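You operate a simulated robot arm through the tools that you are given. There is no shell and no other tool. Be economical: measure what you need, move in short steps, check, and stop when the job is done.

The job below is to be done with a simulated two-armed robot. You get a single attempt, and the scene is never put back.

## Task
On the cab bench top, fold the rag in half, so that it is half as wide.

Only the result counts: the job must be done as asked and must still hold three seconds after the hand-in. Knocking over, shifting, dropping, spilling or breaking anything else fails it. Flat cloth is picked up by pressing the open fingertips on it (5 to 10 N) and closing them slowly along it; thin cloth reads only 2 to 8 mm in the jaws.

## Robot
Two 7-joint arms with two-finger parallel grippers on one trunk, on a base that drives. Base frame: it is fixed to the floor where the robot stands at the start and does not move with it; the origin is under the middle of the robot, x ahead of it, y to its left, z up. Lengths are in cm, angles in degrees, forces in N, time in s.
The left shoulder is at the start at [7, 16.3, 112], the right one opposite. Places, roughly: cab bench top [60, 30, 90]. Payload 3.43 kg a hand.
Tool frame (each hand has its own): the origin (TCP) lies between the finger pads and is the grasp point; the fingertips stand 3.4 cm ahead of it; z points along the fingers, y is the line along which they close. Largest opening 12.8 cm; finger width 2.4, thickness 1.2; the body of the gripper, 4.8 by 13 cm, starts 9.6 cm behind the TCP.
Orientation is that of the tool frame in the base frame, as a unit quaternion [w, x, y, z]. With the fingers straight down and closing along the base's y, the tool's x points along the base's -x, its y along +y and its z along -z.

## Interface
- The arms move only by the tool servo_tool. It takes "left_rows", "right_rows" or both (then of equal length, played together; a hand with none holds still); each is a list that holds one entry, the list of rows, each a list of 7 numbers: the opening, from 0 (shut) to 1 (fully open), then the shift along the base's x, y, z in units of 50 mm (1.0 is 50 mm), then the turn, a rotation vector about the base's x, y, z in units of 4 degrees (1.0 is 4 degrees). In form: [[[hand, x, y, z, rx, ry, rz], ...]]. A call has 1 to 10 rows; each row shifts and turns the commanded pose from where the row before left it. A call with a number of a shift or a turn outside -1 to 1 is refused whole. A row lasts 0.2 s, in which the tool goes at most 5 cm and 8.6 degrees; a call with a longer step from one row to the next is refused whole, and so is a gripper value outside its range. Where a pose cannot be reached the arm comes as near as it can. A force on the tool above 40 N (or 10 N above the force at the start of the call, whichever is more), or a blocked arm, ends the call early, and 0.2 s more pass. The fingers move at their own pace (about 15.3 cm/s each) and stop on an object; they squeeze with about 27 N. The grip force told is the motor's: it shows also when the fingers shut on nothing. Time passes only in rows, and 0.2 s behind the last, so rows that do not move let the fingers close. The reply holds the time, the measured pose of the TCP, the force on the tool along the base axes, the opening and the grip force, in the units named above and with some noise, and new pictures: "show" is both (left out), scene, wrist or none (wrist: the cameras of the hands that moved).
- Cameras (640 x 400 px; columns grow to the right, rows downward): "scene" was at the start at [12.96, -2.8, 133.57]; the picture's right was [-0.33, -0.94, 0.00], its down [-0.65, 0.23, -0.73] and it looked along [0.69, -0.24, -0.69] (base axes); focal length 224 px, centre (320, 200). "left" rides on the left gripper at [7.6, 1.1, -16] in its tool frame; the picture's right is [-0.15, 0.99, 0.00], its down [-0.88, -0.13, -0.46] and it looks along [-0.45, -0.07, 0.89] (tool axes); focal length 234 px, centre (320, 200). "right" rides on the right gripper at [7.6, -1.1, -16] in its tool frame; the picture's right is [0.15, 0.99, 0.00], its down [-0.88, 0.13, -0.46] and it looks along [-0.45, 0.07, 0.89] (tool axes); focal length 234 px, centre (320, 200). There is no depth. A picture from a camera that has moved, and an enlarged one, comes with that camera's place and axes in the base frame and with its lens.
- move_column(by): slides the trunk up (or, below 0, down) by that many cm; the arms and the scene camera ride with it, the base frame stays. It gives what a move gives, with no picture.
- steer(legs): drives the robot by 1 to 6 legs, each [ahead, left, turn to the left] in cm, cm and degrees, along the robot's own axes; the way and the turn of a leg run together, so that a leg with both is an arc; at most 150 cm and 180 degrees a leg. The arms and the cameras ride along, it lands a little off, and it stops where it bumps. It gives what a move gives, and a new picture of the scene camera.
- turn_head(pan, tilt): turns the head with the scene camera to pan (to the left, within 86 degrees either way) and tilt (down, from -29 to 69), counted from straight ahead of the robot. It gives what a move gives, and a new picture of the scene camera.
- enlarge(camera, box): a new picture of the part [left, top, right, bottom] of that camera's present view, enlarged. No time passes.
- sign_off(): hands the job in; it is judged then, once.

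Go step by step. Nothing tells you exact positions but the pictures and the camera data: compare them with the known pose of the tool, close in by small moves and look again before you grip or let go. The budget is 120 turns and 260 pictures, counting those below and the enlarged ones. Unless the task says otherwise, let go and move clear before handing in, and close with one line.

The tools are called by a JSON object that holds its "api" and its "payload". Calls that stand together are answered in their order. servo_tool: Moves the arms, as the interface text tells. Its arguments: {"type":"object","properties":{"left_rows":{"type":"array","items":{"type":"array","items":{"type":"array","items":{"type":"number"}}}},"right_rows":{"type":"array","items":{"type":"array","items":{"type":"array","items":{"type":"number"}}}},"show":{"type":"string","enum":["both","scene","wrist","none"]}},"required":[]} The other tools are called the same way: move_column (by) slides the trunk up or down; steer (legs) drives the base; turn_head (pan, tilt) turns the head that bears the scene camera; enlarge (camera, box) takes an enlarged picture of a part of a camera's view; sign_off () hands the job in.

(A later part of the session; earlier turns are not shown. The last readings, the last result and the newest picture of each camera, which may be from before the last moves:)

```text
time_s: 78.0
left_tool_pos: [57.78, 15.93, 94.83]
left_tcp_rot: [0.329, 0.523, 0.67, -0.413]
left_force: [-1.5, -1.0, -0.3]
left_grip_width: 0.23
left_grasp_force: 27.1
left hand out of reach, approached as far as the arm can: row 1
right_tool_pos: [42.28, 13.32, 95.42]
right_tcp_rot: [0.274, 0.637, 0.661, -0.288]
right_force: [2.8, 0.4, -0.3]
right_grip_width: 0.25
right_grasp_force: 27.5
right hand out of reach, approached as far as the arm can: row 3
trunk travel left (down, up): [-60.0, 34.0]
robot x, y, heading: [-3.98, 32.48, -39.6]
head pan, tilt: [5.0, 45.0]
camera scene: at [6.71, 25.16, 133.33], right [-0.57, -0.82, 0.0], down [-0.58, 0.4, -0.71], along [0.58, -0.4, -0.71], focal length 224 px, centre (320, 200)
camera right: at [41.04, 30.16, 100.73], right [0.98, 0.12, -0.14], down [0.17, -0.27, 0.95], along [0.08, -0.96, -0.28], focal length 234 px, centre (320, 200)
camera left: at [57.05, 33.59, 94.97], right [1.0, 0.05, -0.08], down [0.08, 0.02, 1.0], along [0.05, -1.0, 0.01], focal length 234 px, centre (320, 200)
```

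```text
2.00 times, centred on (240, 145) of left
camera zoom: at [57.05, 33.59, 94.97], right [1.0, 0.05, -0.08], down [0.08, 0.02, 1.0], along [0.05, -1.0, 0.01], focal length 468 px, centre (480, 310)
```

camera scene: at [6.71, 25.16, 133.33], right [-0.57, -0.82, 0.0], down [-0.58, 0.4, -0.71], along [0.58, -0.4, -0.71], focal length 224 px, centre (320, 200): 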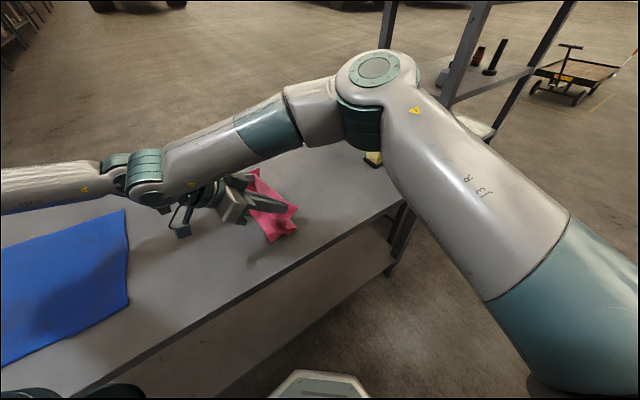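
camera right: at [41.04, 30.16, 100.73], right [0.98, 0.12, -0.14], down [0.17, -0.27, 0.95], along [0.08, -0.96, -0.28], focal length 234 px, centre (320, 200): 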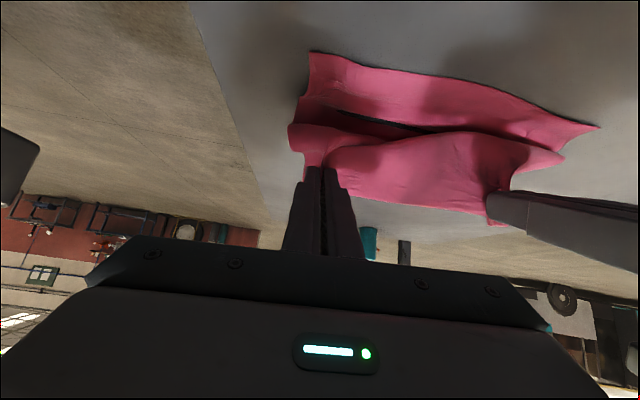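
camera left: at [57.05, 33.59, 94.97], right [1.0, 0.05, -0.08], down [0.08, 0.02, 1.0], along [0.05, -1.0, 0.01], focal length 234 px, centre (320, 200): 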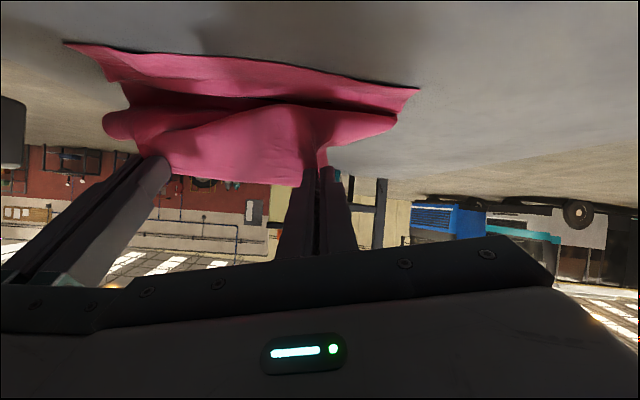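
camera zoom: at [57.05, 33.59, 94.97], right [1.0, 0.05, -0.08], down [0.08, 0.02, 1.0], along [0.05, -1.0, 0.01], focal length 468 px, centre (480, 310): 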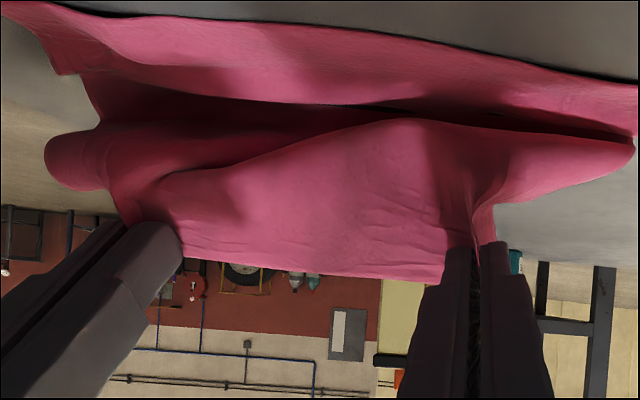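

{"api": "servo_tool", "payload": {"left_rows": [[[0, 0, 0.3, 0, 0, 0, 0], [0.4, 0, 0.5, 0, 0, 0, 0], [0.5, 0, 0.7, 0.2, 0, 0, 0], [0.5, 0, 0.7, 0.4, 0, 0, 0], [0.5, 0, 0.4, 0.5, 0, 0, 0], [0.5, 0, 0, 0.5, 0, 0, 0]]], "right_rows": [[[0, 0, 0.3, 0, 0.6, 0, 0], [0.4, 0, 0.4, 0, 0.8, 0, 0], [0.5, 0, 0.5, 0.2, 0.8, 0, 0], [0.5, 0, 0.4, 0.4, 0.8, 0, 0], [0.5, 0, 0.2, 0.5, 0.8, 0, 0], [0.5, 0, 0, 0.5, 0, 0, 0]]]}}

{"api": "enlarge", "payload": {"camera": "left", "box": [80, 50, 400, 220]}}

```text
time_s: 79.3
left_tool_pos: [53.73, 20.84, 100.24]
left_tcp_rot: [0.327, 0.525, 0.668, -0.414]
left_force: [-0.4, 0.6, 0.1]
left_grip_width: 6.39
left_grasp_force: 0.1
left hand out of reach, approached as far as the arm can: row 1, 2, 3, 4, 5
right_tool_pos: [41.12, 20.23, 103.63]
right_tcp_rot: [0.189, 0.667, 0.693, -0.198]
right_force: [-0.5, 0.0, 0.4]
right_grip_width: 6.41
right_grasp_force: 0.1
right hand out of reach, approached as far as the arm can: row 1, 2, 3, 4
trunk travel left (down, up): [-60.0, 34.0]
robot x, y, heading: [-4.25, 33.16, -39.8]
head pan, tilt: [5.0, 45.0]
camera scene: at [6.58, 25.25, 133.32], right [-0.57, -0.82, 0.0], down [-0.58, 0.4, -0.71], along [0.58, -0.4, -0.71], focal length 224 px, centre (320, 200)
camera right: at [39.91, 34.98, 113.15], right [0.98, 0.16, -0.1], down [0.17, -0.51, 0.85], along [0.08, -0.85, -0.52], focal length 234 px, centre (320, 200)
camera left: at [53.2, 38.55, 100.41], right [1.0, 0.04, -0.08], down [0.08, 0.02, 1.0], along [0.04, -1.0, 0.01], focal length 234 px, centre (320, 200)
```

scene: 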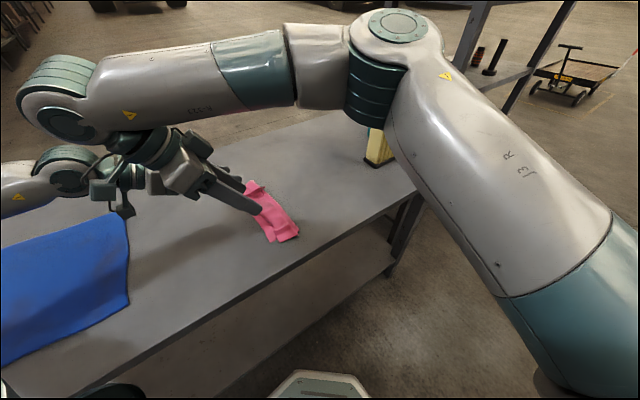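
right: 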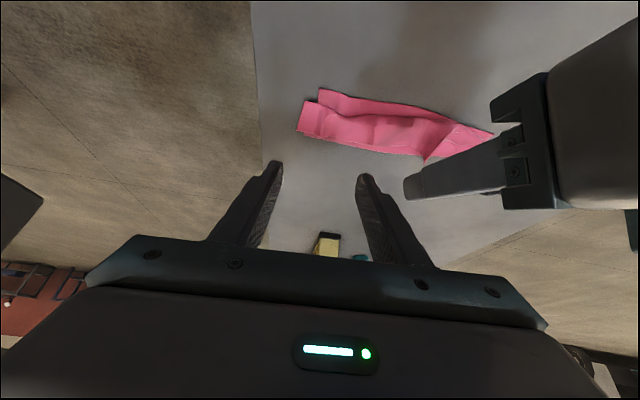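
left: 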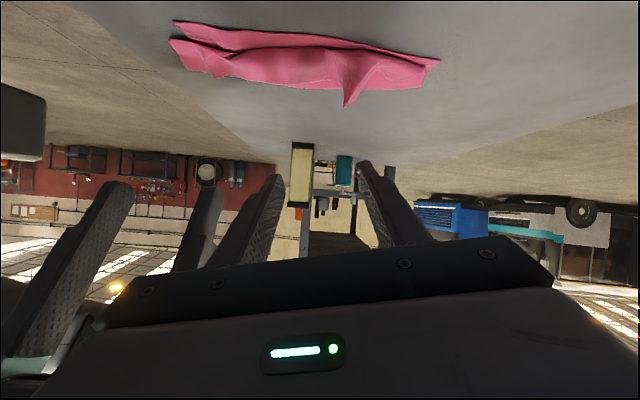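

```text
2.00 times, centred on (240, 135) of left
camera zoom: at [53.2, 38.55, 100.41], right [1.0, 0.04, -0.08], down [0.08, 0.02, 1.0], along [0.04, -1.0, 0.01], focal length 468 px, centre (480, 330)
```

zoom: 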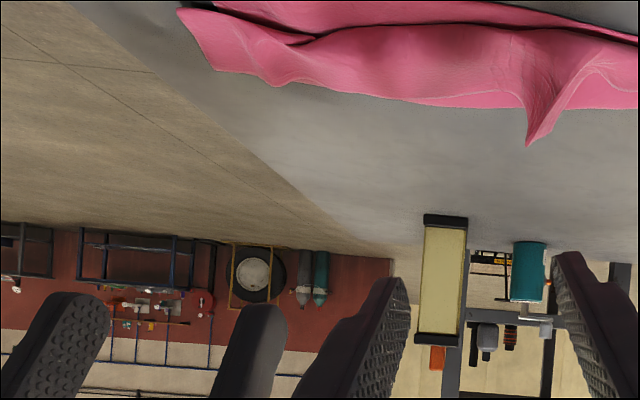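

The sheet has come down folded. I'll lift the hands apart, upright and clear, to look at it.

{"api": "servo_tool", "payload": {"left_rows": [[[0.5, 0.5, 0.2, 0.4, 1, 0, 0], [0.5, 0.5, 0.2, 0.4, 1, 0, 0], [0.5, 0.4, 0.2, 0.3, 1, 0, 0], [0.5, 0.2, 0.2, 0.2, 1, 0, 0], [0.5, 0, 0.2, 0, 1, 0, 0], [0.5, 0, 0.2, 0, 1, 0, 0], [0.5, 0, 0.2, 0, 1, 0, 0], [0.5, 0, 0.2, 0, 1, 0, 0], [0.5, 0, 0.2, 0, 1, 0, 0], [0.5, 0, 0.2, 0, 1, 0, 0]]], "right_rows": [[[0.5, -0.2, 0, 0.4, 1, 0, 0], [0.5, 0, 0, 0.4, 1, 0, 0], [0.5, 0, 0, 0.2, 1, 0, 0], [0.5, 0, 0, 0, 1, 0, 0], [0.5, 0, 0, 0, 1, 0, 0], [0.5, 0, -0.2, 0, 1, 0, 1], [0.5, 0, -0.4, 0, 1, 0, 1], [0.5, 0, -0.6, 0, 1, 0, 1], [0.5, 0, -0.6, 0, 0, 0, 1], [0.5, 0, -0.6, 0, 0, 0, 1]]]}}

{"api": "enlarge", "payload": {"camera": "scene", "box": [220, 150, 330, 260]}}

```text
time_s: 81.5
left_tool_pos: [56.68, 28.72, 102.69]
left_tcp_rot: [0.168, 0.595, 0.756, -0.215]
left_force: [0.4, 0.6, 0.7]
left_grip_width: 6.39
left_grasp_force: 0.1
left hand out of reach, approached as far as the arm can: row 1, 2, 3
right_tool_pos: [40.24, 7.89, 108.38]
right_tcp_rot: [0.004, 0.558, 0.83, 0.009]
right_force: [0.2, -0.5, -0.3]
right_grip_width: 6.38
right_grasp_force: 0.1
trunk travel left (down, up): [-60.0, 34.0]
robot x, y, heading: [-4.25, 32.96, -39.7]
head pan, tilt: [5.0, 45.0]
camera scene: at [6.64, 24.97, 133.32], right [-0.57, -0.82, 0.0], down [-0.58, 0.4, -0.71], along [0.58, -0.4, -0.71], focal length 224 px, centre (320, 200)
camera right: at [36.22, 14.31, 124.36], right [0.86, 0.51, 0.02], down [0.45, -0.77, 0.45], along [0.25, -0.38, -0.89], focal length 234 px, centre (320, 200)
camera left: at [56.13, 43.52, 112.26], right [1.0, 0.08, -0.05], down [0.08, -0.52, 0.85], along [0.04, -0.85, -0.52], focal length 234 px, centre (320, 200)
```

scene: 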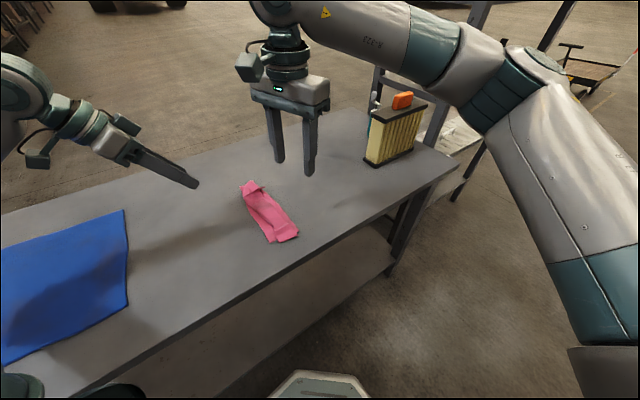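
right: 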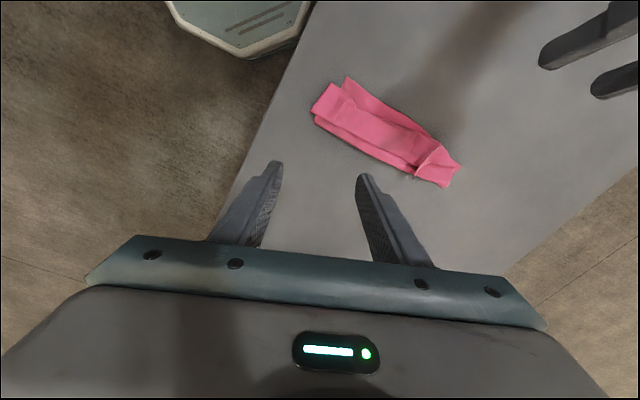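
left: 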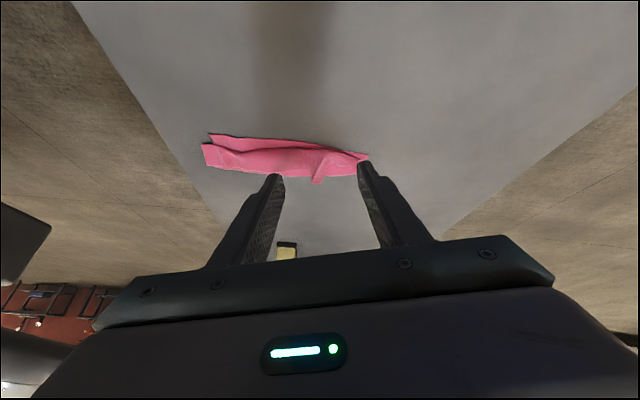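

```text
3.64 times, centred on (275, 205) of scene
camera zoom: at [6.64, 24.97, 133.32], right [-0.57, -0.82, 0.0], down [-0.58, 0.4, -0.71], along [0.58, -0.4, -0.71], focal length 813 px, centre (484, 182)
```

zoom: 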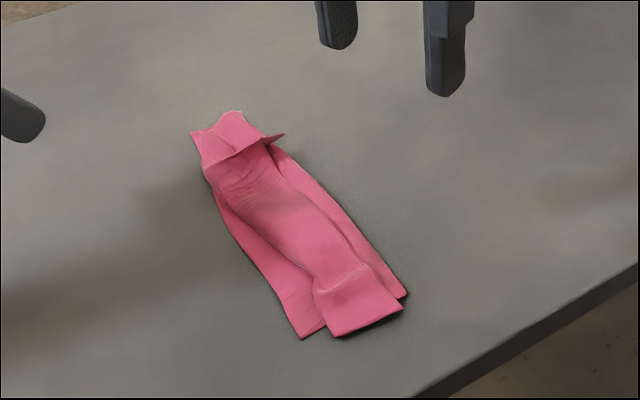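

{"api": "enlarge", "payload": {"camera": "right", "box": [290, 60, 480, 200]}}

{"api": "enlarge", "payload": {"camera": "left", "box": [190, 120, 380, 200]}}

```text
2.86 times, centred on (385, 130) of right
camera zoom: at [36.22, 14.31, 124.36], right [0.86, 0.51, 0.02], down [0.45, -0.77, 0.45], along [0.25, -0.38, -0.89], focal length 669 px, centre (134, 400)
```

zoom: 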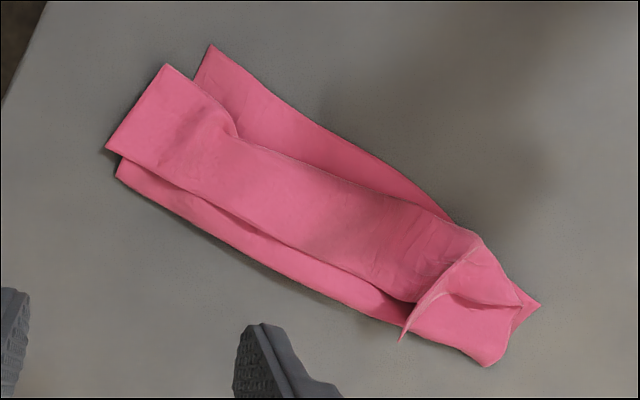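

```text
3.37 times, centred on (285, 160) of left
camera zoom: at [56.13, 43.52, 112.26], right [1.0, 0.08, -0.05], down [0.08, -0.52, 0.85], along [0.04, -0.85, -0.52], focal length 789 px, centre (438, 335)
```

zoom: 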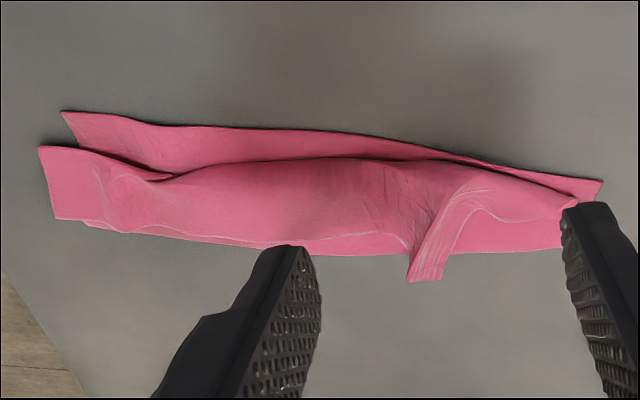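

The free edge has ended up doubled back again. A better way is to open the rag flat, pinch it along its centre line at both ends, and lift it so both halves hang down. Then I'll lay the doubled sheet back on the bench. I'll straighten the hands first.

{"api": "servo_tool", "payload": {"left_rows": [[[0.3, 0.2, 0, 0.1, 1, 0, 0], [0.3, 0.2, 0, 0.1, 1, 0, 0], [0.3, 0.2, 0, 0.1, 1, 0, 0], [0.3, 0.2, 0, 0.1, 1, 0, 0], [0.3, 0.2, 0, 0, 1, 0, 0], [0.3, 0, 0, 0, 1, 0, 0], [0.3, 0, 0, 0, 1, 0, 0], [0.3, 0, 0, 0, 1, 0, 0], [0.3, 0, 0, 0, 0, 0, 1], [0.3, 0, 0, 0, 0, 0, 1]]], "right_rows": [[[0.3, 0, 0, 0, 0, 0, 1], [0.3, 0, 0, 0, 0, 0, 1], [0.3, 0, 0, 0, 0, 0, 1], [0.3, 0, 0, 0, 0, 0, 1], [0.3, 0, 0, 0, 0, 0, 1], [0.3, 0, 0, 0, 0, 0, 1], [0.3, 0, 0, 0, 0, 0, 1], [0.3, 0, 0, 0, 0, 0, 1], [0.3, 0, 0, 0, 0, 0, 1], [0.3, 0, 0, 0, 0, 0, 1]]], "show": "none"}}

{"api": "servo_tool", "payload": {"left_rows": [[[0.3, 0, -0.2, 0, 0, 0, 1], [0.3, 0, -0.2, 0, 0, 0, 1], [0.3, 0, -0.2, 0, 0, 0, 1], [0.3, 0, -0.2, 0, 0, 0, 1], [0.3, 0, -0.2, 0, 0, 0, 1], [0.3, 0, -0.2, 0, 0, 0, 1], [0.3, 0, -0.2, 0, 0, 0, 1], [0.3, 0, -0.2, 0, 0, 0, 1], [0.3, 0, -0.2, 0, 0, 0, 1], [0.3, 0, -0.2, 0, 0, 0, 1]]], "right_rows": [[[0.3, 0, 0, 0, 0, 0, 1], [0.3, 0, 0, 0, 0, 0, 1], [0.3, 0, 0, 0, 0, 0, 1], [0.3, 0, 0, 0, 0, 0, 1], [0.3, 0, 0, 0, 0, 0, 1], [0.3, 0, 0, 0, 0, 0, 1], [0.3, 0, 0, 0, 0, 0, 0], [0.3, 0, 0, 0, 0, 0, 0], [0.3, 0, 0, 0, 0, 0, 0], [0.3, 0, 0, 0, 0, 0, 0]]], "show": "wrist"}}

```text
time_s: 83.8
left_tool_pos: [61.87, 28.62, 104.66]
left_tcp_rot: [-0.001, 0.561, 0.828, 0.002]
left_force: [0.7, 0.3, 0.2]
left_grip_width: 3.85
left_grasp_force: 0.1
right_tool_pos: [40.43, 7.99, 108.47]
right_tcp_rot: [-0.001, 0.24, 0.971, 0.01]
right_force: [-0.6, 0.0, -0.2]
right_grip_width: 3.83
right_grasp_force: 0.1
trunk travel left (down, up): [-60.0, 34.0]
robot x, y, heading: [-4.06, 33.26, -39.8]
head pan, tilt: [5.0, 45.0]
```

```text
time_s: 86.0
left_tool_pos: [61.76, 18.65, 104.84]
left_tcp_rot: [-0.003, 0.245, 0.97, 0.002]
left_force: [0.2, -0.7, 0.1]
left_grip_width: 3.83
left_grasp_force: 0.0
right_tool_pos: [40.3, 8.08, 108.58]
right_tcp_rot: [-0.002, 0.034, 0.999, 0.009]
right_force: [0.1, -0.6, 0.4]
right_grip_width: 3.8
right_grasp_force: 0.0
trunk travel left (down, up): [-60.0, 34.0]
robot x, y, heading: [-3.95, 32.76, -39.8]
head pan, tilt: [5.0, 45.0]
camera right: at [32.81, 7.12, 124.36], right [-0.08, 1.0, 0.02], down [0.89, 0.06, 0.45], along [0.45, 0.05, -0.89], focal length 234 px, centre (320, 200)
camera left: at [55.9, 23.2, 120.74], right [0.6, 0.8, 0.0], down [0.72, -0.53, 0.45], along [0.36, -0.27, -0.89], focal length 234 px, centre (320, 200)
```

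right: 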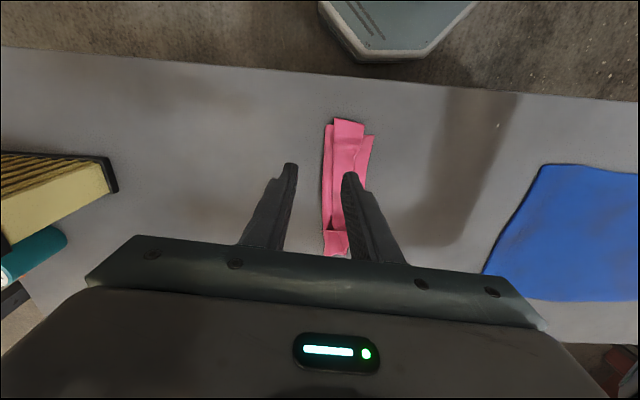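
left: 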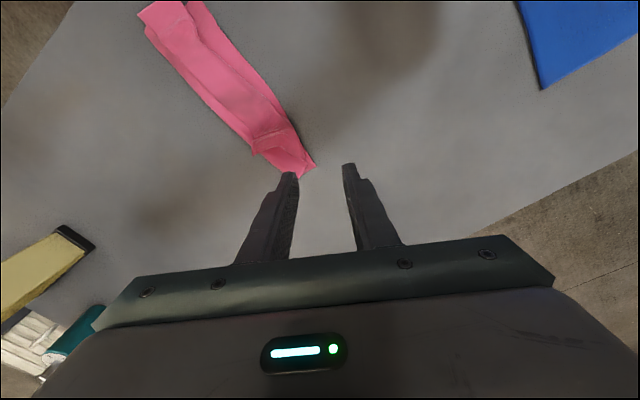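

{"api": "servo_tool", "payload": {"left_rows": [[[0.3, 0, 0.3, 0, 0, 0, 1], [0.3, 0, 0.3, 0, 0, 0, 1], [0.3, 0, 0.3, 0, 0, 0, 1], [0.3, 0, 0, 0, 0, 0, 1], [0.3, 0, 0, 0, 0, 0, 1], [0.3, 0, 0, 0, 0, 0, 1], [0.3, 0, 0, 0, 0, 0, 1]]], "right_rows": [[[0.3, -0.3, 0.4, 0, 0, 0, 0], [0.3, -0.3, 0.4, 0, 0, 0, 0], [0.3, -0.2, 0.4, 0, 0, 0, 0], [0.3, 0, 0.4, 0, 0, 0, 0], [0.3, 0, 0.4, 0, 0, 0, 0], [0.3, 0, 0, 0, 0, 0, 0], [0.3, 0, 0, 0, 0, 0, 0]]], "show": "none"}}

{"api": "enlarge", "payload": {"camera": "right", "box": [160, 80, 360, 260]}}

{"api": "enlarge", "payload": {"camera": "left", "box": [60, 0, 300, 200]}}

{"api": "enlarge", "payload": {"camera": "scene", "box": [220, 160, 320, 260]}}

```text
time_s: 87.5
left_tool_pos: [61.66, 23.22, 104.65]
left_tcp_rot: [-0.003, 0.003, 1.0, 0.0]
left_force: [0.6, 0.1, -0.4]
left_grip_width: 3.84
left_grasp_force: 0.2
right_tool_pos: [36.35, 18.17, 108.45]
right_tcp_rot: [-0.003, 0.034, 0.999, 0.009]
right_force: [-0.2, 0.0, 0.0]
right_grip_width: 3.85
right_grasp_force: 0.0
trunk travel left (down, up): [-60.0, 34.0]
robot x, y, heading: [-4.01, 32.98, -39.7]
head pan, tilt: [5.0, 45.0]
```

```text
2.22 times, centred on (260, 170) of right
camera zoom: at [28.81, 17.23, 124.41], right [-0.08, 1.0, 0.02], down [0.89, 0.06, 0.45], along [0.45, 0.05, -0.89], focal length 520 px, centre (453, 267)
```

zoom: 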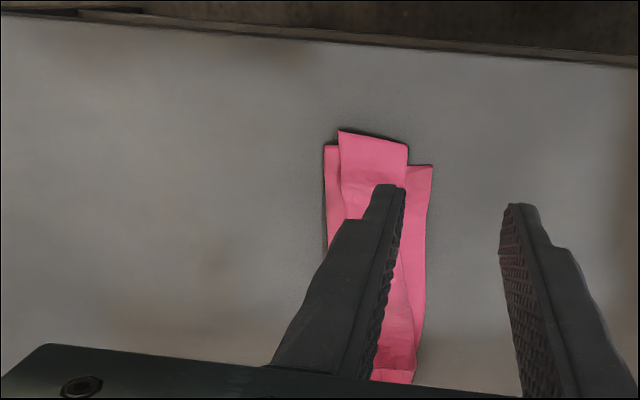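

```text
2.00 times, centred on (180, 100) of left
camera zoom: at [54.44, 24.42, 120.66], right [0.15, 0.99, 0.0], down [0.88, -0.14, 0.45], along [0.45, -0.07, -0.89], focal length 468 px, centre (600, 400)
```

zoom: 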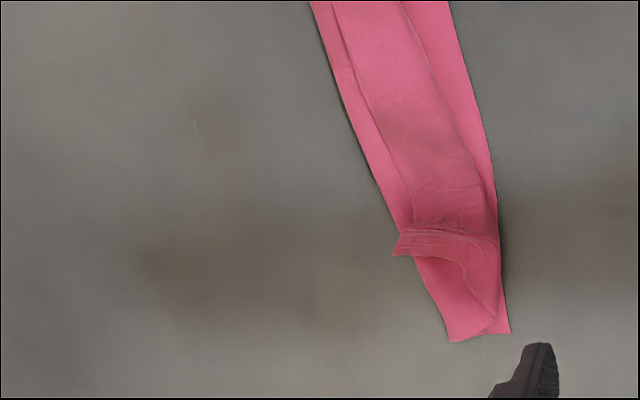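

```text
4.00 times, centred on (270, 210) of scene
camera zoom: at [6.7, 25.16, 133.33], right [-0.57, -0.82, 0.0], down [-0.58, 0.4, -0.71], along [0.58, -0.4, -0.71], focal length 894 px, centre (520, 160)
```

zoom: 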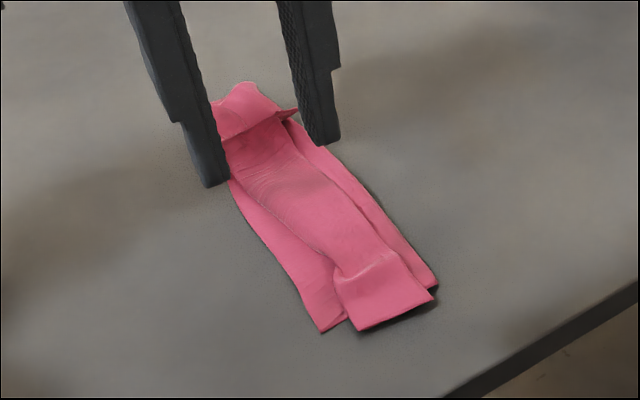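

The crease sits at about y = 15.5 to 16 and the rag lies at y = 9.5 to 17. I'll straddle the crease with both hands, grip it and carry it back to the right to open the rag.

{"api": "servo_tool", "payload": {"left_rows": [[[0.3, -0.12, -0.22, -0.36, 0, 0, 0], [0.3, -0.12, -0.22, -0.36, 0, 0, 0], [0.3, -0.12, -0.22, -0.36, 0, 0, 0], [0.3, -0.12, -0.22, -0.36, 0, 0, 0], [0.3, -0.12, -0.22, -0.36, 0, 0, 0], [0.3, -0.12, -0.22, -0.36, 0, 0, 0], [0.3, -0.12, -0.22, -0.36, 0, 0, 0], [0.3, -0.12, -0.22, -0.36, 0, 0, 0], [0.3, 0, 0, 0, 0, 0, 0]]], "right_rows": [[[0.3, 0.166, -0.1, -0.44, 0, 0, 0], [0.3, 0.166, -0.1, -0.44, 0, 0, 0], [0.3, 0.166, -0.1, -0.44, 0, 0, 0], [0.3, 0.166, -0.1, -0.44, 0, 0, 0], [0.3, 0.166, -0.1, -0.44, 0, 0, 0], [0.3, 0.166, -0.1, -0.44, 0, 0, 0], [0.3, 0.166, -0.1, -0.44, 0, 0, 0], [0.3, 0.166, -0.1, -0.44, 0, 0, 0], [0.3, 0, 0, 0, 0, 0, 0]]], "show": "wrist"}}

{"api": "enlarge", "payload": {"camera": "scene", "box": [220, 160, 320, 260]}}

```text
time_s: 89.5
left_tool_pos: [57.01, 14.43, 90.26]
left_tcp_rot: [-0.002, 0.004, 1.0, 0.0]
left_force: [-0.5, -0.7, 1.7]
left_grip_width: 3.83
left_grasp_force: 0.1
right_tool_pos: [42.96, 14.01, 90.98]
right_tcp_rot: [-0.002, 0.033, 0.999, 0.009]
right_force: [0.7, -0.2, -0.9]
right_grip_width: 3.86
right_grasp_force: 0.0
trunk travel left (down, up): [-60.0, 34.0]
robot x, y, heading: [-4.04, 33.25, -39.6]
head pan, tilt: [5.0, 45.0]
camera right: at [35.43, 13.16, 106.81], right [-0.08, 1.0, 0.02], down [0.89, 0.06, 0.45], along [0.45, 0.05, -0.89], focal length 234 px, centre (320, 200)
camera left: at [49.64, 15.58, 106.22], right [0.15, 0.99, 0.0], down [0.88, -0.14, 0.45], along [0.45, -0.07, -0.89], focal length 234 px, centre (320, 200)
```

right: 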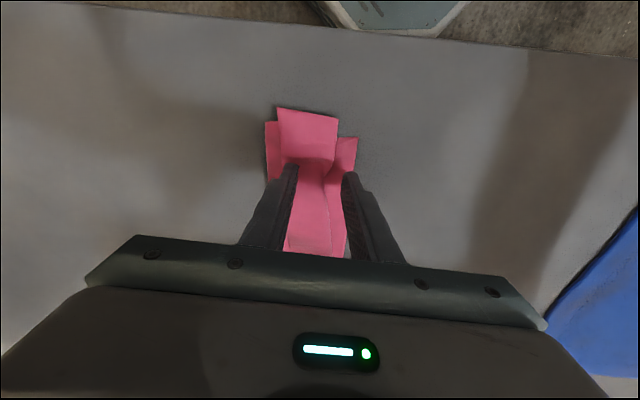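
left: 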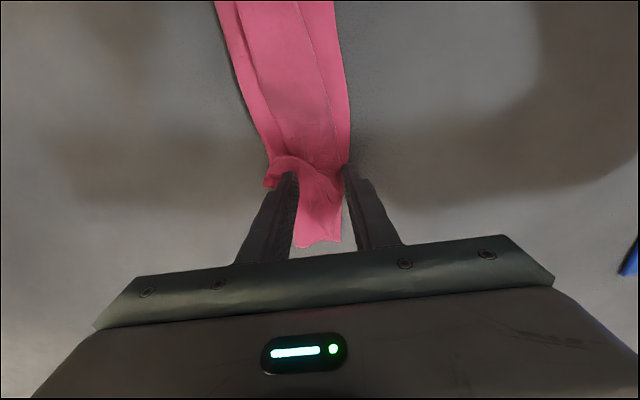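

```text
4.00 times, centred on (270, 210) of scene
camera zoom: at [6.65, 25.18, 133.34], right [-0.57, -0.82, 0.0], down [-0.58, 0.4, -0.71], along [0.58, -0.4, -0.71], focal length 894 px, centre (520, 160)
```

zoom: 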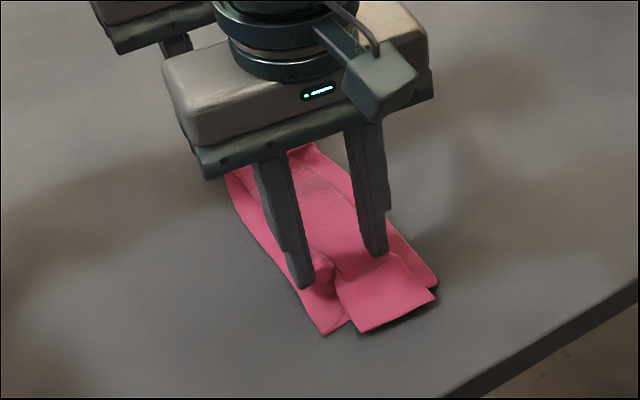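

{"api": "servo_tool", "payload": {"left_rows": [[[0.3, 0, -0.12, 0.04, 0, 0, 0], [0.3, 0, 0, -0.02, 0, 0, 0], [0.3, 0, 0, -0.02, 0, 0, 0], [0.25, 0, 0, 0, 0, 0, 0], [0.2, 0, 0, 0, 0, 0, 0], [0.15, 0, 0, 0, 0, 0, 0], [0.1, 0, 0, 0, 0, 0, 0], [0.05, 0, 0, 0, 0, 0, 0], [0, 0, 0, 0, 0, 0, 0], [0, 0, 0, 0, 0, 0, 0]]], "right_rows": [[[0.3, 0, -0.2, 0, 0, 0, 0], [0.3, 0, 0, -0.1, 0, 0, 0], [0.3, 0, 0, -0.08, 0, 0, 0], [0.25, 0, 0, 0, 0, 0, 0], [0.2, 0, 0, 0, 0, 0, 0], [0.15, 0, 0, 0, 0, 0, 0], [0.1, 0, 0, 0, 0, 0, 0], [0.05, 0, 0, 0, 0, 0, 0], [0, 0, 0, 0, 0, 0, 0], [0, 0, 0, 0, 0, 0, 0]]], "show": "wrist"}}

```text
time_s: 91.8
left_tool_pos: [56.89, 13.8, 90.37]
left_tcp_rot: [-0.003, 0.003, 1.0, -0.001]
left_force: [0.6, -2.3, 7.7]
left_grip_width: 0.37
left_grasp_force: 27.3
right_tool_pos: [42.88, 12.96, 90.05]
right_tcp_rot: [-0.002, 0.034, 0.999, 0.009]
right_force: [-0.1, 0.4, 0.0]
right_grip_width: 0.26
right_grasp_force: 26.7
trunk travel left (down, up): [-60.0, 34.0]
robot x, y, heading: [-4.21, 32.92, -39.9]
head pan, tilt: [5.0, 45.0]
camera right: at [35.38, 12.16, 105.97], right [-0.08, 1.0, 0.02], down [0.89, 0.06, 0.45], along [0.45, 0.05, -0.89], focal length 234 px, centre (320, 200)
camera left: at [49.65, 14.97, 106.29], right [0.15, 0.99, 0.0], down [0.88, -0.14, 0.45], along [0.45, -0.07, -0.89], focal length 234 px, centre (320, 200)
```

right: 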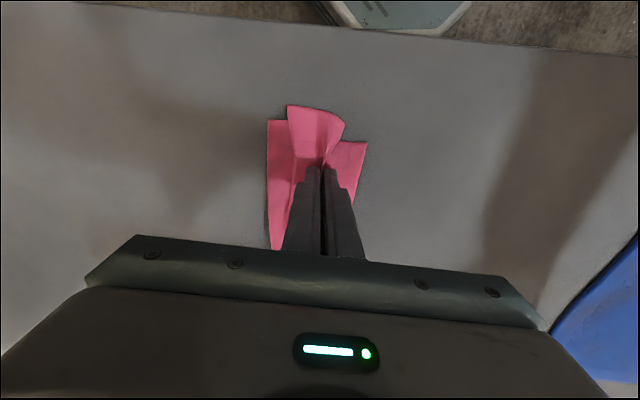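
left: 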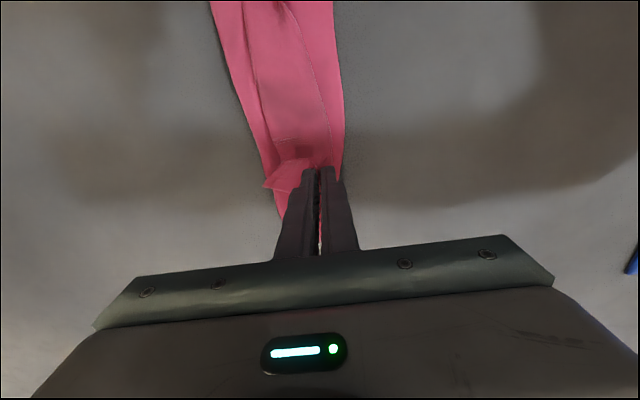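

Both hands have it. I'll lift high and see what hangs.

{"api": "servo_tool", "payload": {"left_rows": [[[0, 0, -0.1, 0.5, 0, 0, 0], [0, 0, -0.2, 0.5, 0, 0, 0], [0, 0, -0.3, 0.5, 0, 0, 0], [0, 0, -0.4, 0.1, 0, 0, 0], [0, 0, -0.4, 0, 0, 0, 0], [0, 0, -0.4, 0, 0, 0, 0], [0, 0, 0, 0, 0, 0, 0]]], "right_rows": [[[0, 0, -0.1, 0.5, 0, 0, 0], [0, 0, -0.2, 0.5, 0, 0, 0], [0, 0, -0.3, 0.5, 0, 0, 0], [0, 0, -0.4, 0.1, 0, 0, 0], [0, 0, -0.4, 0, 0, 0, 0], [0, 0, -0.4, 0, 0, 0, 0], [0, 0, 0, 0, 0, 0, 0]]], "show": "wrist"}}

{"api": "enlarge", "payload": {"camera": "scene", "box": [220, 120, 340, 250]}}

```text
time_s: 93.3
left_tool_pos: [56.98, 4.89, 98.39]
left_tcp_rot: [-0.002, 0.002, 1.0, 0.0]
left_force: [0.7, -0.3, 0.3]
left_grip_width: 0.21
left_grasp_force: 27.1
right_tool_pos: [43.08, 3.96, 98.05]
right_tcp_rot: [-0.002, 0.034, 0.999, 0.009]
right_force: [0.3, 0.5, -0.4]
right_grip_width: 0.26
right_grasp_force: 27.0
trunk travel left (down, up): [-60.0, 34.0]
robot x, y, heading: [-3.75, 32.89, -39.6]
head pan, tilt: [5.0, 45.0]
camera right: at [35.5, 3.17, 113.98], right [-0.08, 1.0, 0.02], down [0.89, 0.06, 0.45], along [0.45, 0.05, -0.89], focal length 234 px, centre (320, 200)
camera left: at [49.64, 6.11, 114.28], right [0.15, 0.99, 0.0], down [0.88, -0.14, 0.45], along [0.45, -0.07, -0.89], focal length 234 px, centre (320, 200)
```

right: 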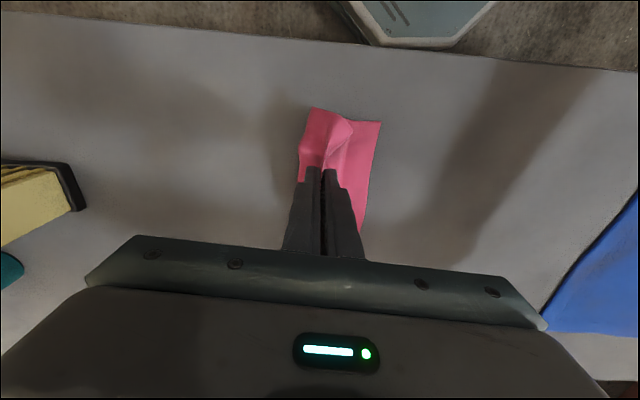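
left: 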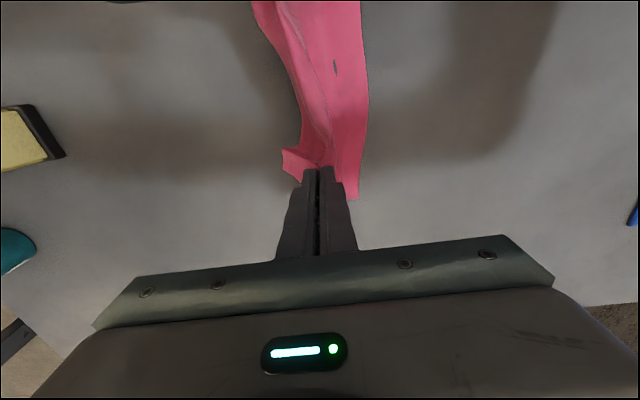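

```text
3.08 times, centred on (280, 185) of scene
camera zoom: at [6.73, 25.23, 133.33], right [-0.57, -0.82, 0.0], down [-0.58, 0.4, -0.71], along [0.58, -0.4, -0.71], focal length 688 px, centre (443, 246)
```

zoom: 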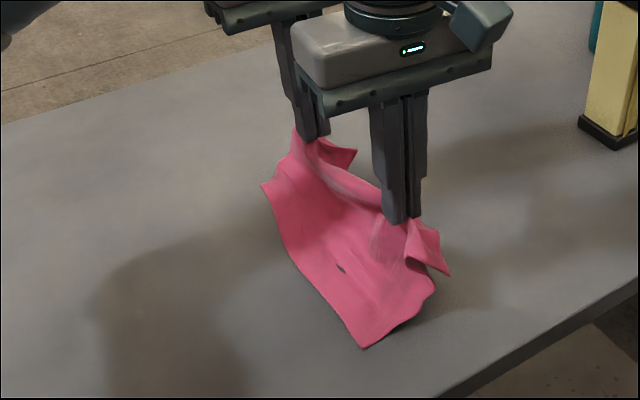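

It unfolded nicely. I'll lay it down to the right and release.

{"api": "servo_tool", "payload": {"left_rows": [[[0, 0.05, -0.3, -0.3, 0, 0, 0], [0, 0.05, -0.4, -0.4, 0, 0, 0], [0, 0, -0.4, -0.4, 0, 0, 0], [0, 0, -0.4, -0.4, 0, 0, 0], [0.1, 0, 0, 0, 0, 0, 0], [0.3, 0, 0, 0.02, 0, 0, 0], [0.4, 0, 0, 0.3, 0, 0, 0], [0.4, 0, 0, 0.8, 0, 0, 0], [0.4, 0, 0, 0.8, 0, 0, 0], [0.4, 0, 0.5, 0.8, 0, 0, 0]]], "right_rows": [[[0, 0, -0.3, -0.3, 0, 0, 0], [0, 0, -0.4, -0.4, 0, 0, 0], [0, 0, -0.4, -0.4, 0, 0, 0], [0, 0, -0.4, -0.4, 0, 0, 0], [0.1, 0, 0, 0, 0, 0, 0], [0.3, 0, 0, 0.02, 0, 0, 0], [0.4, 0, 0, 0.3, 0, 0, 0], [0.4, 0, 0, 0.8, 0, 0, 0], [0.4, 0, 0, 0.8, 0, 0, 0], [0.4, -0.3, 0.5, 0.8, 0, 0, 0]]]}}

{"api": "enlarge", "payload": {"camera": "scene", "box": [220, 130, 350, 260]}}

```text
time_s: 95.5
left_tool_pos: [57.33, 0.21, 104.79]
left_tcp_rot: [-0.003, 0.003, 1.0, -0.001]
left_force: [-1.0, 1.3, 0.6]
left_grip_width: 5.12
left_grasp_force: 0.0
right_tool_pos: [41.3, -0.54, 104.31]
right_tcp_rot: [-0.001, 0.033, 0.999, 0.007]
right_force: [0.0, -0.1, -0.5]
right_grip_width: 5.12
right_grasp_force: 0.1
trunk travel left (down, up): [-60.0, 34.0]
robot x, y, heading: [-3.87, 32.85, -40.0]
head pan, tilt: [5.0, 45.0]
camera scene: at [6.56, 25.51, 133.35], right [-0.57, -0.82, 0.0], down [-0.58, 0.4, -0.71], along [0.58, -0.41, -0.71], focal length 224 px, centre (320, 200)
camera right: at [33.7, -1.26, 120.25], right [-0.08, 1.0, 0.02], down [0.89, 0.06, 0.45], along [0.45, 0.05, -0.89], focal length 234 px, centre (320, 200)
camera left: at [49.92, 1.39, 120.65], right [0.15, 0.99, 0.0], down [0.88, -0.13, 0.45], along [0.45, -0.07, -0.89], focal length 234 px, centre (320, 200)
```

scene: 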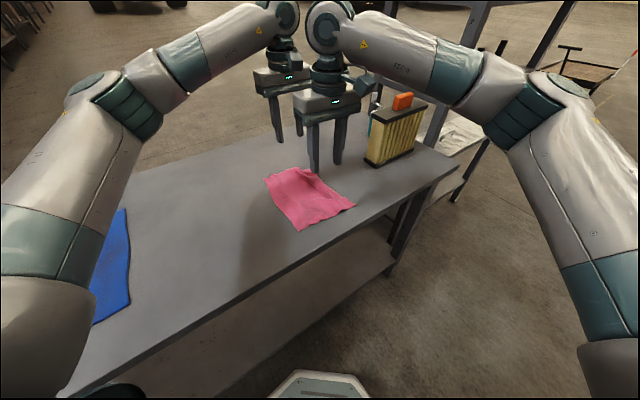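
right: 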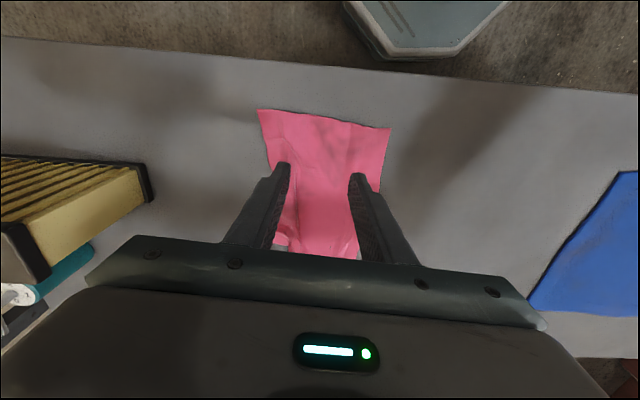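
left: 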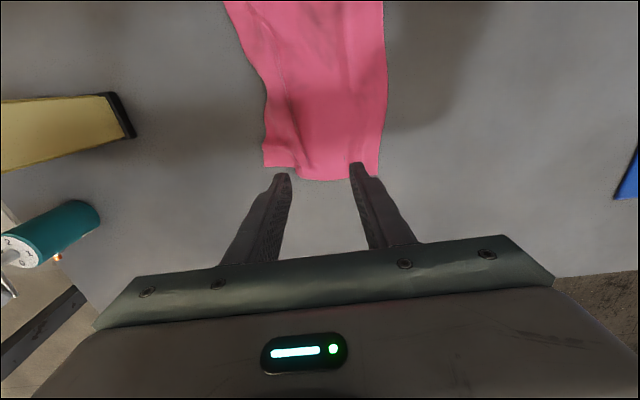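

```text
3.08 times, centred on (285, 195) of scene
camera zoom: at [6.56, 25.51, 133.35], right [-0.57, -0.82, 0.0], down [-0.58, 0.4, -0.71], along [0.58, -0.41, -0.71], focal length 688 px, centre (428, 215)
```

zoom: 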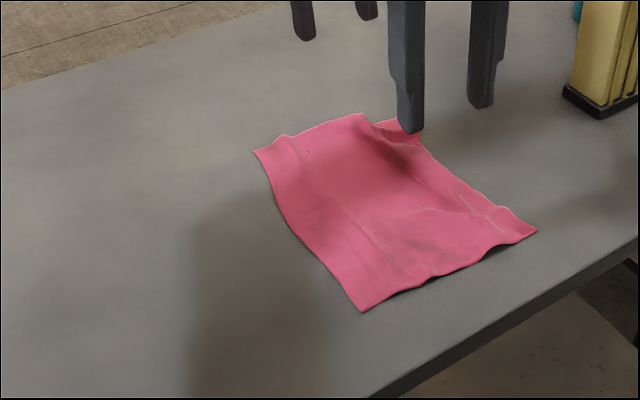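

The rag is flat again. I'll check the far-right corner before pinching the centre line.

{"api": "enlarge", "payload": {"camera": "left", "box": [210, 0, 410, 200]}}

{"api": "enlarge", "payload": {"camera": "scene", "box": [260, 155, 360, 235]}}

```text
2.00 times, centred on (310, 100) of left
camera zoom: at [49.92, 1.39, 120.65], right [0.15, 0.99, 0.0], down [0.88, -0.13, 0.45], along [0.45, -0.07, -0.89], focal length 468 px, centre (340, 400)
```

zoom: 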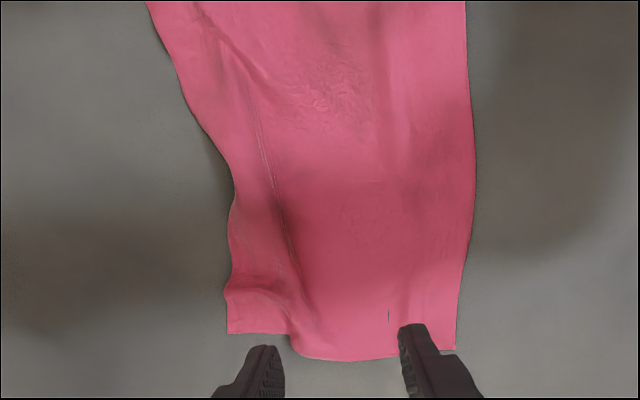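

```text
5.00 times, centred on (310, 195) of scene
camera zoom: at [6.56, 25.51, 133.35], right [-0.57, -0.82, 0.0], down [-0.58, 0.4, -0.71], along [0.58, -0.41, -0.71], focal length 1118 px, centre (370, 225)
```

zoom: 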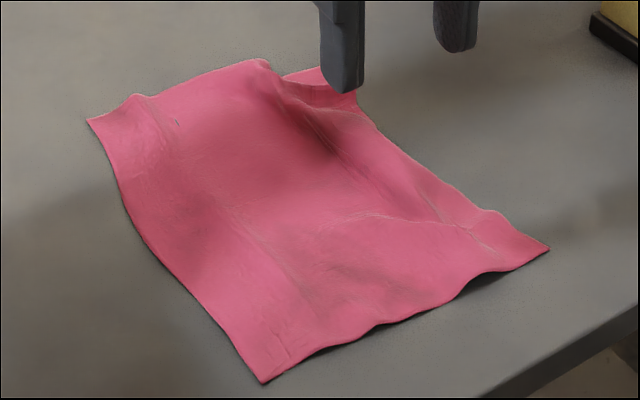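

The rag is flat enough. Its centre line runs from about (41, 0.1) to (62, -1.2), so I'll lower both hands onto it with a 4.5 cm opening.

{"api": "servo_tool", "payload": {"left_rows": [[[0.35, 0.12, -0.035, -0.35, 0, 0, 0], [0.35, 0.12, -0.035, -0.35, 0, 0, 0], [0.35, 0.12, -0.035, -0.35, 0, 0, 0], [0.35, 0.12, -0.035, -0.35, 0, 0, 0], [0.35, 0.12, -0.035, -0.35, 0, 0, 0], [0.35, 0.12, -0.035, -0.35, 0, 0, 0], [0.35, 0.12, -0.035, -0.35, 0, 0, 0], [0.35, 0.06, -0.035, -0.3, 0, 0, 0], [0.35, 0, 0, 0, 0, 0, 0]]], "right_rows": [[[0.35, -0.01, 0.016, -0.33, 0, 0, 0], [0.35, -0.01, 0.016, -0.33, 0, 0, 0], [0.35, -0.01, 0.016, -0.33, 0, 0, 0], [0.35, -0.01, 0.016, -0.33, 0, 0, 0], [0.35, -0.01, 0.016, -0.33, 0, 0, 0], [0.35, -0.01, 0.016, -0.33, 0, 0, 0], [0.35, -0.01, 0.016, -0.33, 0, 0, 0], [0.35, -0.01, 0.016, -0.33, 0, 0, 0], [0.35, 0, 0, 0, 0, 0, 0]]], "show": "wrist"}}

```text
time_s: 97.5
left_tool_pos: [61.86, -1.71, 90.72]
left_tcp_rot: [-0.002, 0.003, 1.0, 0.001]
left_force: [-0.5, -0.3, 0.0]
left_grip_width: 4.49
left_grasp_force: 0.1
right_tool_pos: [40.96, -0.13, 90.92]
right_tcp_rot: [-0.001, 0.033, 0.999, 0.009]
right_force: [-0.2, -0.6, 0.1]
right_grip_width: 4.48
right_grasp_force: 0.0
trunk travel left (down, up): [-60.0, 34.0]
robot x, y, heading: [-3.86, 33.16, -40.1]
head pan, tilt: [5.0, 45.0]
camera right: at [33.43, -1.05, 106.85], right [-0.08, 1.0, 0.02], down [0.89, 0.06, 0.45], along [0.45, 0.05, -0.89], focal length 234 px, centre (320, 200)
camera left: at [54.62, -0.51, 106.7], right [0.15, 0.99, 0.0], down [0.88, -0.14, 0.45], along [0.45, -0.07, -0.89], focal length 234 px, centre (320, 200)
```

right: 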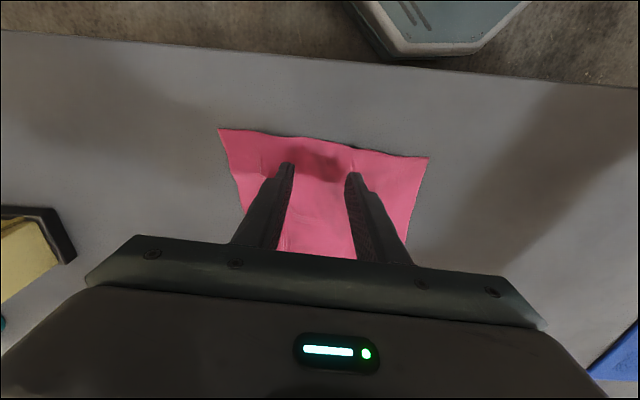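
left: 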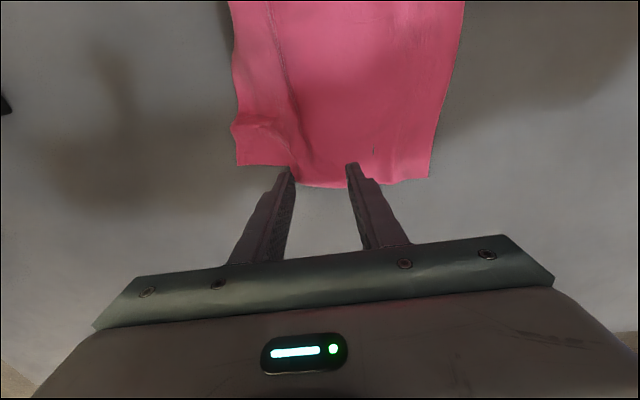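

The right hand is centred. I'll move the left hand in from the ragged far edge, level the right hand (it leans 1°), then press.

{"api": "servo_tool", "payload": {"left_rows": [[[0.35, -0.2, 0.02, 0, 0, 0, 0], [0.35, -0.2, 0, 0, 0, 0, 0], [0.35, 0, 0, -0.1, 0, 0, 0], [0.35, 0, 0, -0.1, 0, 0, 0], [0.35, 0, 0, -0.03, 0, 0, 0], [0.35, 0, 0, 0, 0, 0, 0], [0.35, 0, 0, 0, 0, 0, 0]]], "right_rows": [[[0.35, 0, 0, 0, -0.25, 0, 0], [0.35, 0, 0, 0, 0, 0, 0], [0.35, 0, 0, -0.1, 0, 0, 0], [0.35, 0, 0, -0.1, 0, 0, 0], [0.35, 0, 0, -0.08, 0, 0, 0], [0.35, 0, 0, 0, 0, 0, 0], [0.35, 0, 0, 0, 0, 0, 0]]], "show": "wrist"}}

```text
time_s: 99.2
left_tool_pos: [59.96, -1.51, 89.53]
left_tcp_rot: [-0.003, 0.004, 1.0, 0.0]
left_force: [0.3, -1.5, 4.9]
left_grip_width: 4.48
left_grasp_force: 0.1
right_tool_pos: [41.06, -0.27, 89.5]
right_tcp_rot: [-0.001, 0.034, 0.999, 0.0]
right_force: [-0.4, -0.5, 0.5]
right_grip_width: 4.47
right_grasp_force: 0.1
trunk travel left (down, up): [-60.0, 34.0]
robot x, y, heading: [-3.85, 32.91, -40.0]
head pan, tilt: [5.0, 45.0]
camera right: at [33.49, -0.86, 105.49], right [-0.08, 1.0, 0.0], down [0.89, 0.07, 0.45], along [0.45, 0.04, -0.89], focal length 234 px, centre (320, 200)
camera left: at [52.65, -0.36, 105.56], right [0.15, 0.99, 0.0], down [0.88, -0.14, 0.45], along [0.45, -0.07, -0.89], focal length 234 px, centre (320, 200)
```

right: 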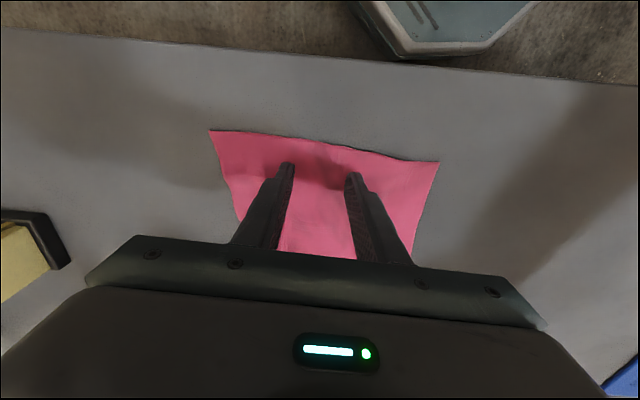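
left: 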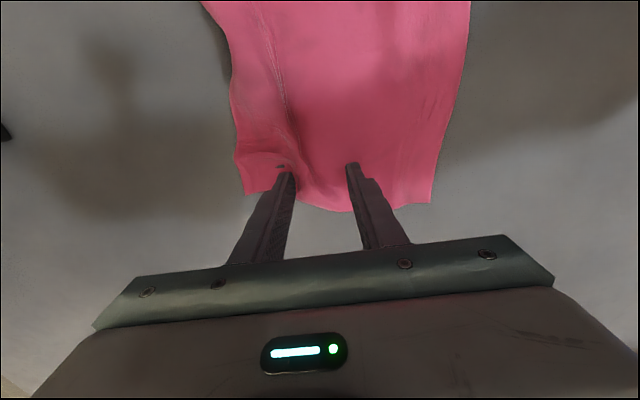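

{"api": "servo_tool", "payload": {"left_rows": [[[0.35, 0, 0, -0.012, 0, 0, 0], [0.35, 0, 0, 0, 0, 0, 0], [0.35, 0, 0, 0, 0, 0, 0]]], "right_rows": [[[0.35, 0, 0, -0.035, 0, 0, 0], [0.35, 0, 0, 0, 0, 0, 0], [0.35, 0, 0, 0, 0, 0, 0]]], "show": "none"}}

{"api": "servo_tool", "payload": {"left_rows": [[[0.33, 0, 0, 0, 0, 0, 0], [0.31, 0, 0, 0, 0, 0, 0], [0.29, 0, 0, 0, 0, 0, 0], [0.27, 0, 0, 0, 0, 0, 0]]], "right_rows": [[[0.33, 0, 0, 0, 0, 0, 0], [0.31, 0, 0, 0, 0, 0, 0], [0.29, 0, 0, 0, 0, 0, 0], [0.27, 0, 0, 0, 0, 0, 0]]], "show": "wrist"}}

```text
time_s: 100.0
left_tool_pos: [59.97, -1.52, 89.66]
left_tcp_rot: [-0.003, 0.003, 1.0, 0.0]
left_force: [1.0, -0.7, 4.1]
left_grip_width: 4.48
left_grasp_force: 0.2
right_tool_pos: [40.98, -0.19, 89.49]
right_tcp_rot: [0.001, 0.035, 0.999, 0.0]
right_force: [2.2, -3.0, 16.1]
right_grip_width: 4.48
right_grasp_force: 0.0
trunk travel left (down, up): [-60.0, 34.0]
robot x, y, heading: [-4.09, 32.8, -39.9]
head pan, tilt: [5.0, 45.0]
```

```text
time_s: 101.0
left_tool_pos: [59.94, -1.33, 89.69]
left_tcp_rot: [-0.003, 0.003, 1.0, -0.001]
left_force: [-0.3, 0.0, 1.5]
left_grip_width: 3.45
left_grasp_force: 0.2
right_tool_pos: [40.9, -0.19, 89.52]
right_tcp_rot: [-0.001, 0.033, 0.999, 0.0]
right_force: [-0.8, 0.0, 24.6]
right_grip_width: 3.28
right_grasp_force: 0.0
trunk travel left (down, up): [-60.0, 34.0]
robot x, y, heading: [-3.73, 33.18, -39.8]
head pan, tilt: [5.0, 45.0]
camera right: at [33.38, -0.73, 105.43], right [-0.08, 1.0, 0.0], down [0.89, 0.07, 0.46], along [0.45, 0.04, -0.89], focal length 234 px, centre (320, 200)
camera left: at [52.5, -0.25, 105.58], right [0.15, 0.99, 0.0], down [0.88, -0.14, 0.45], along [0.45, -0.07, -0.89], focal length 234 px, centre (320, 200)
```

right: 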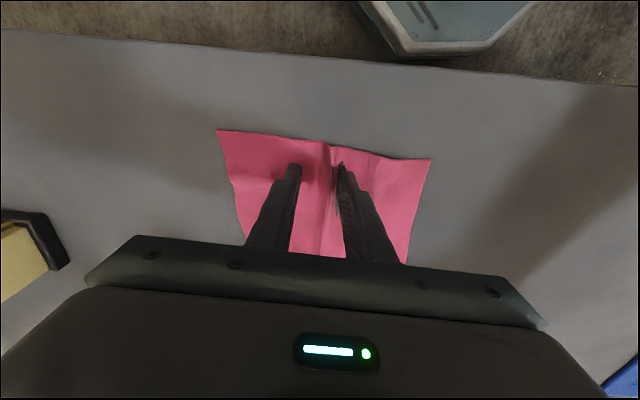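
left: 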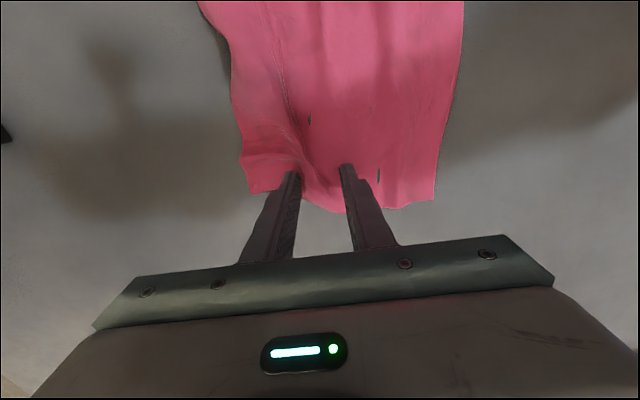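

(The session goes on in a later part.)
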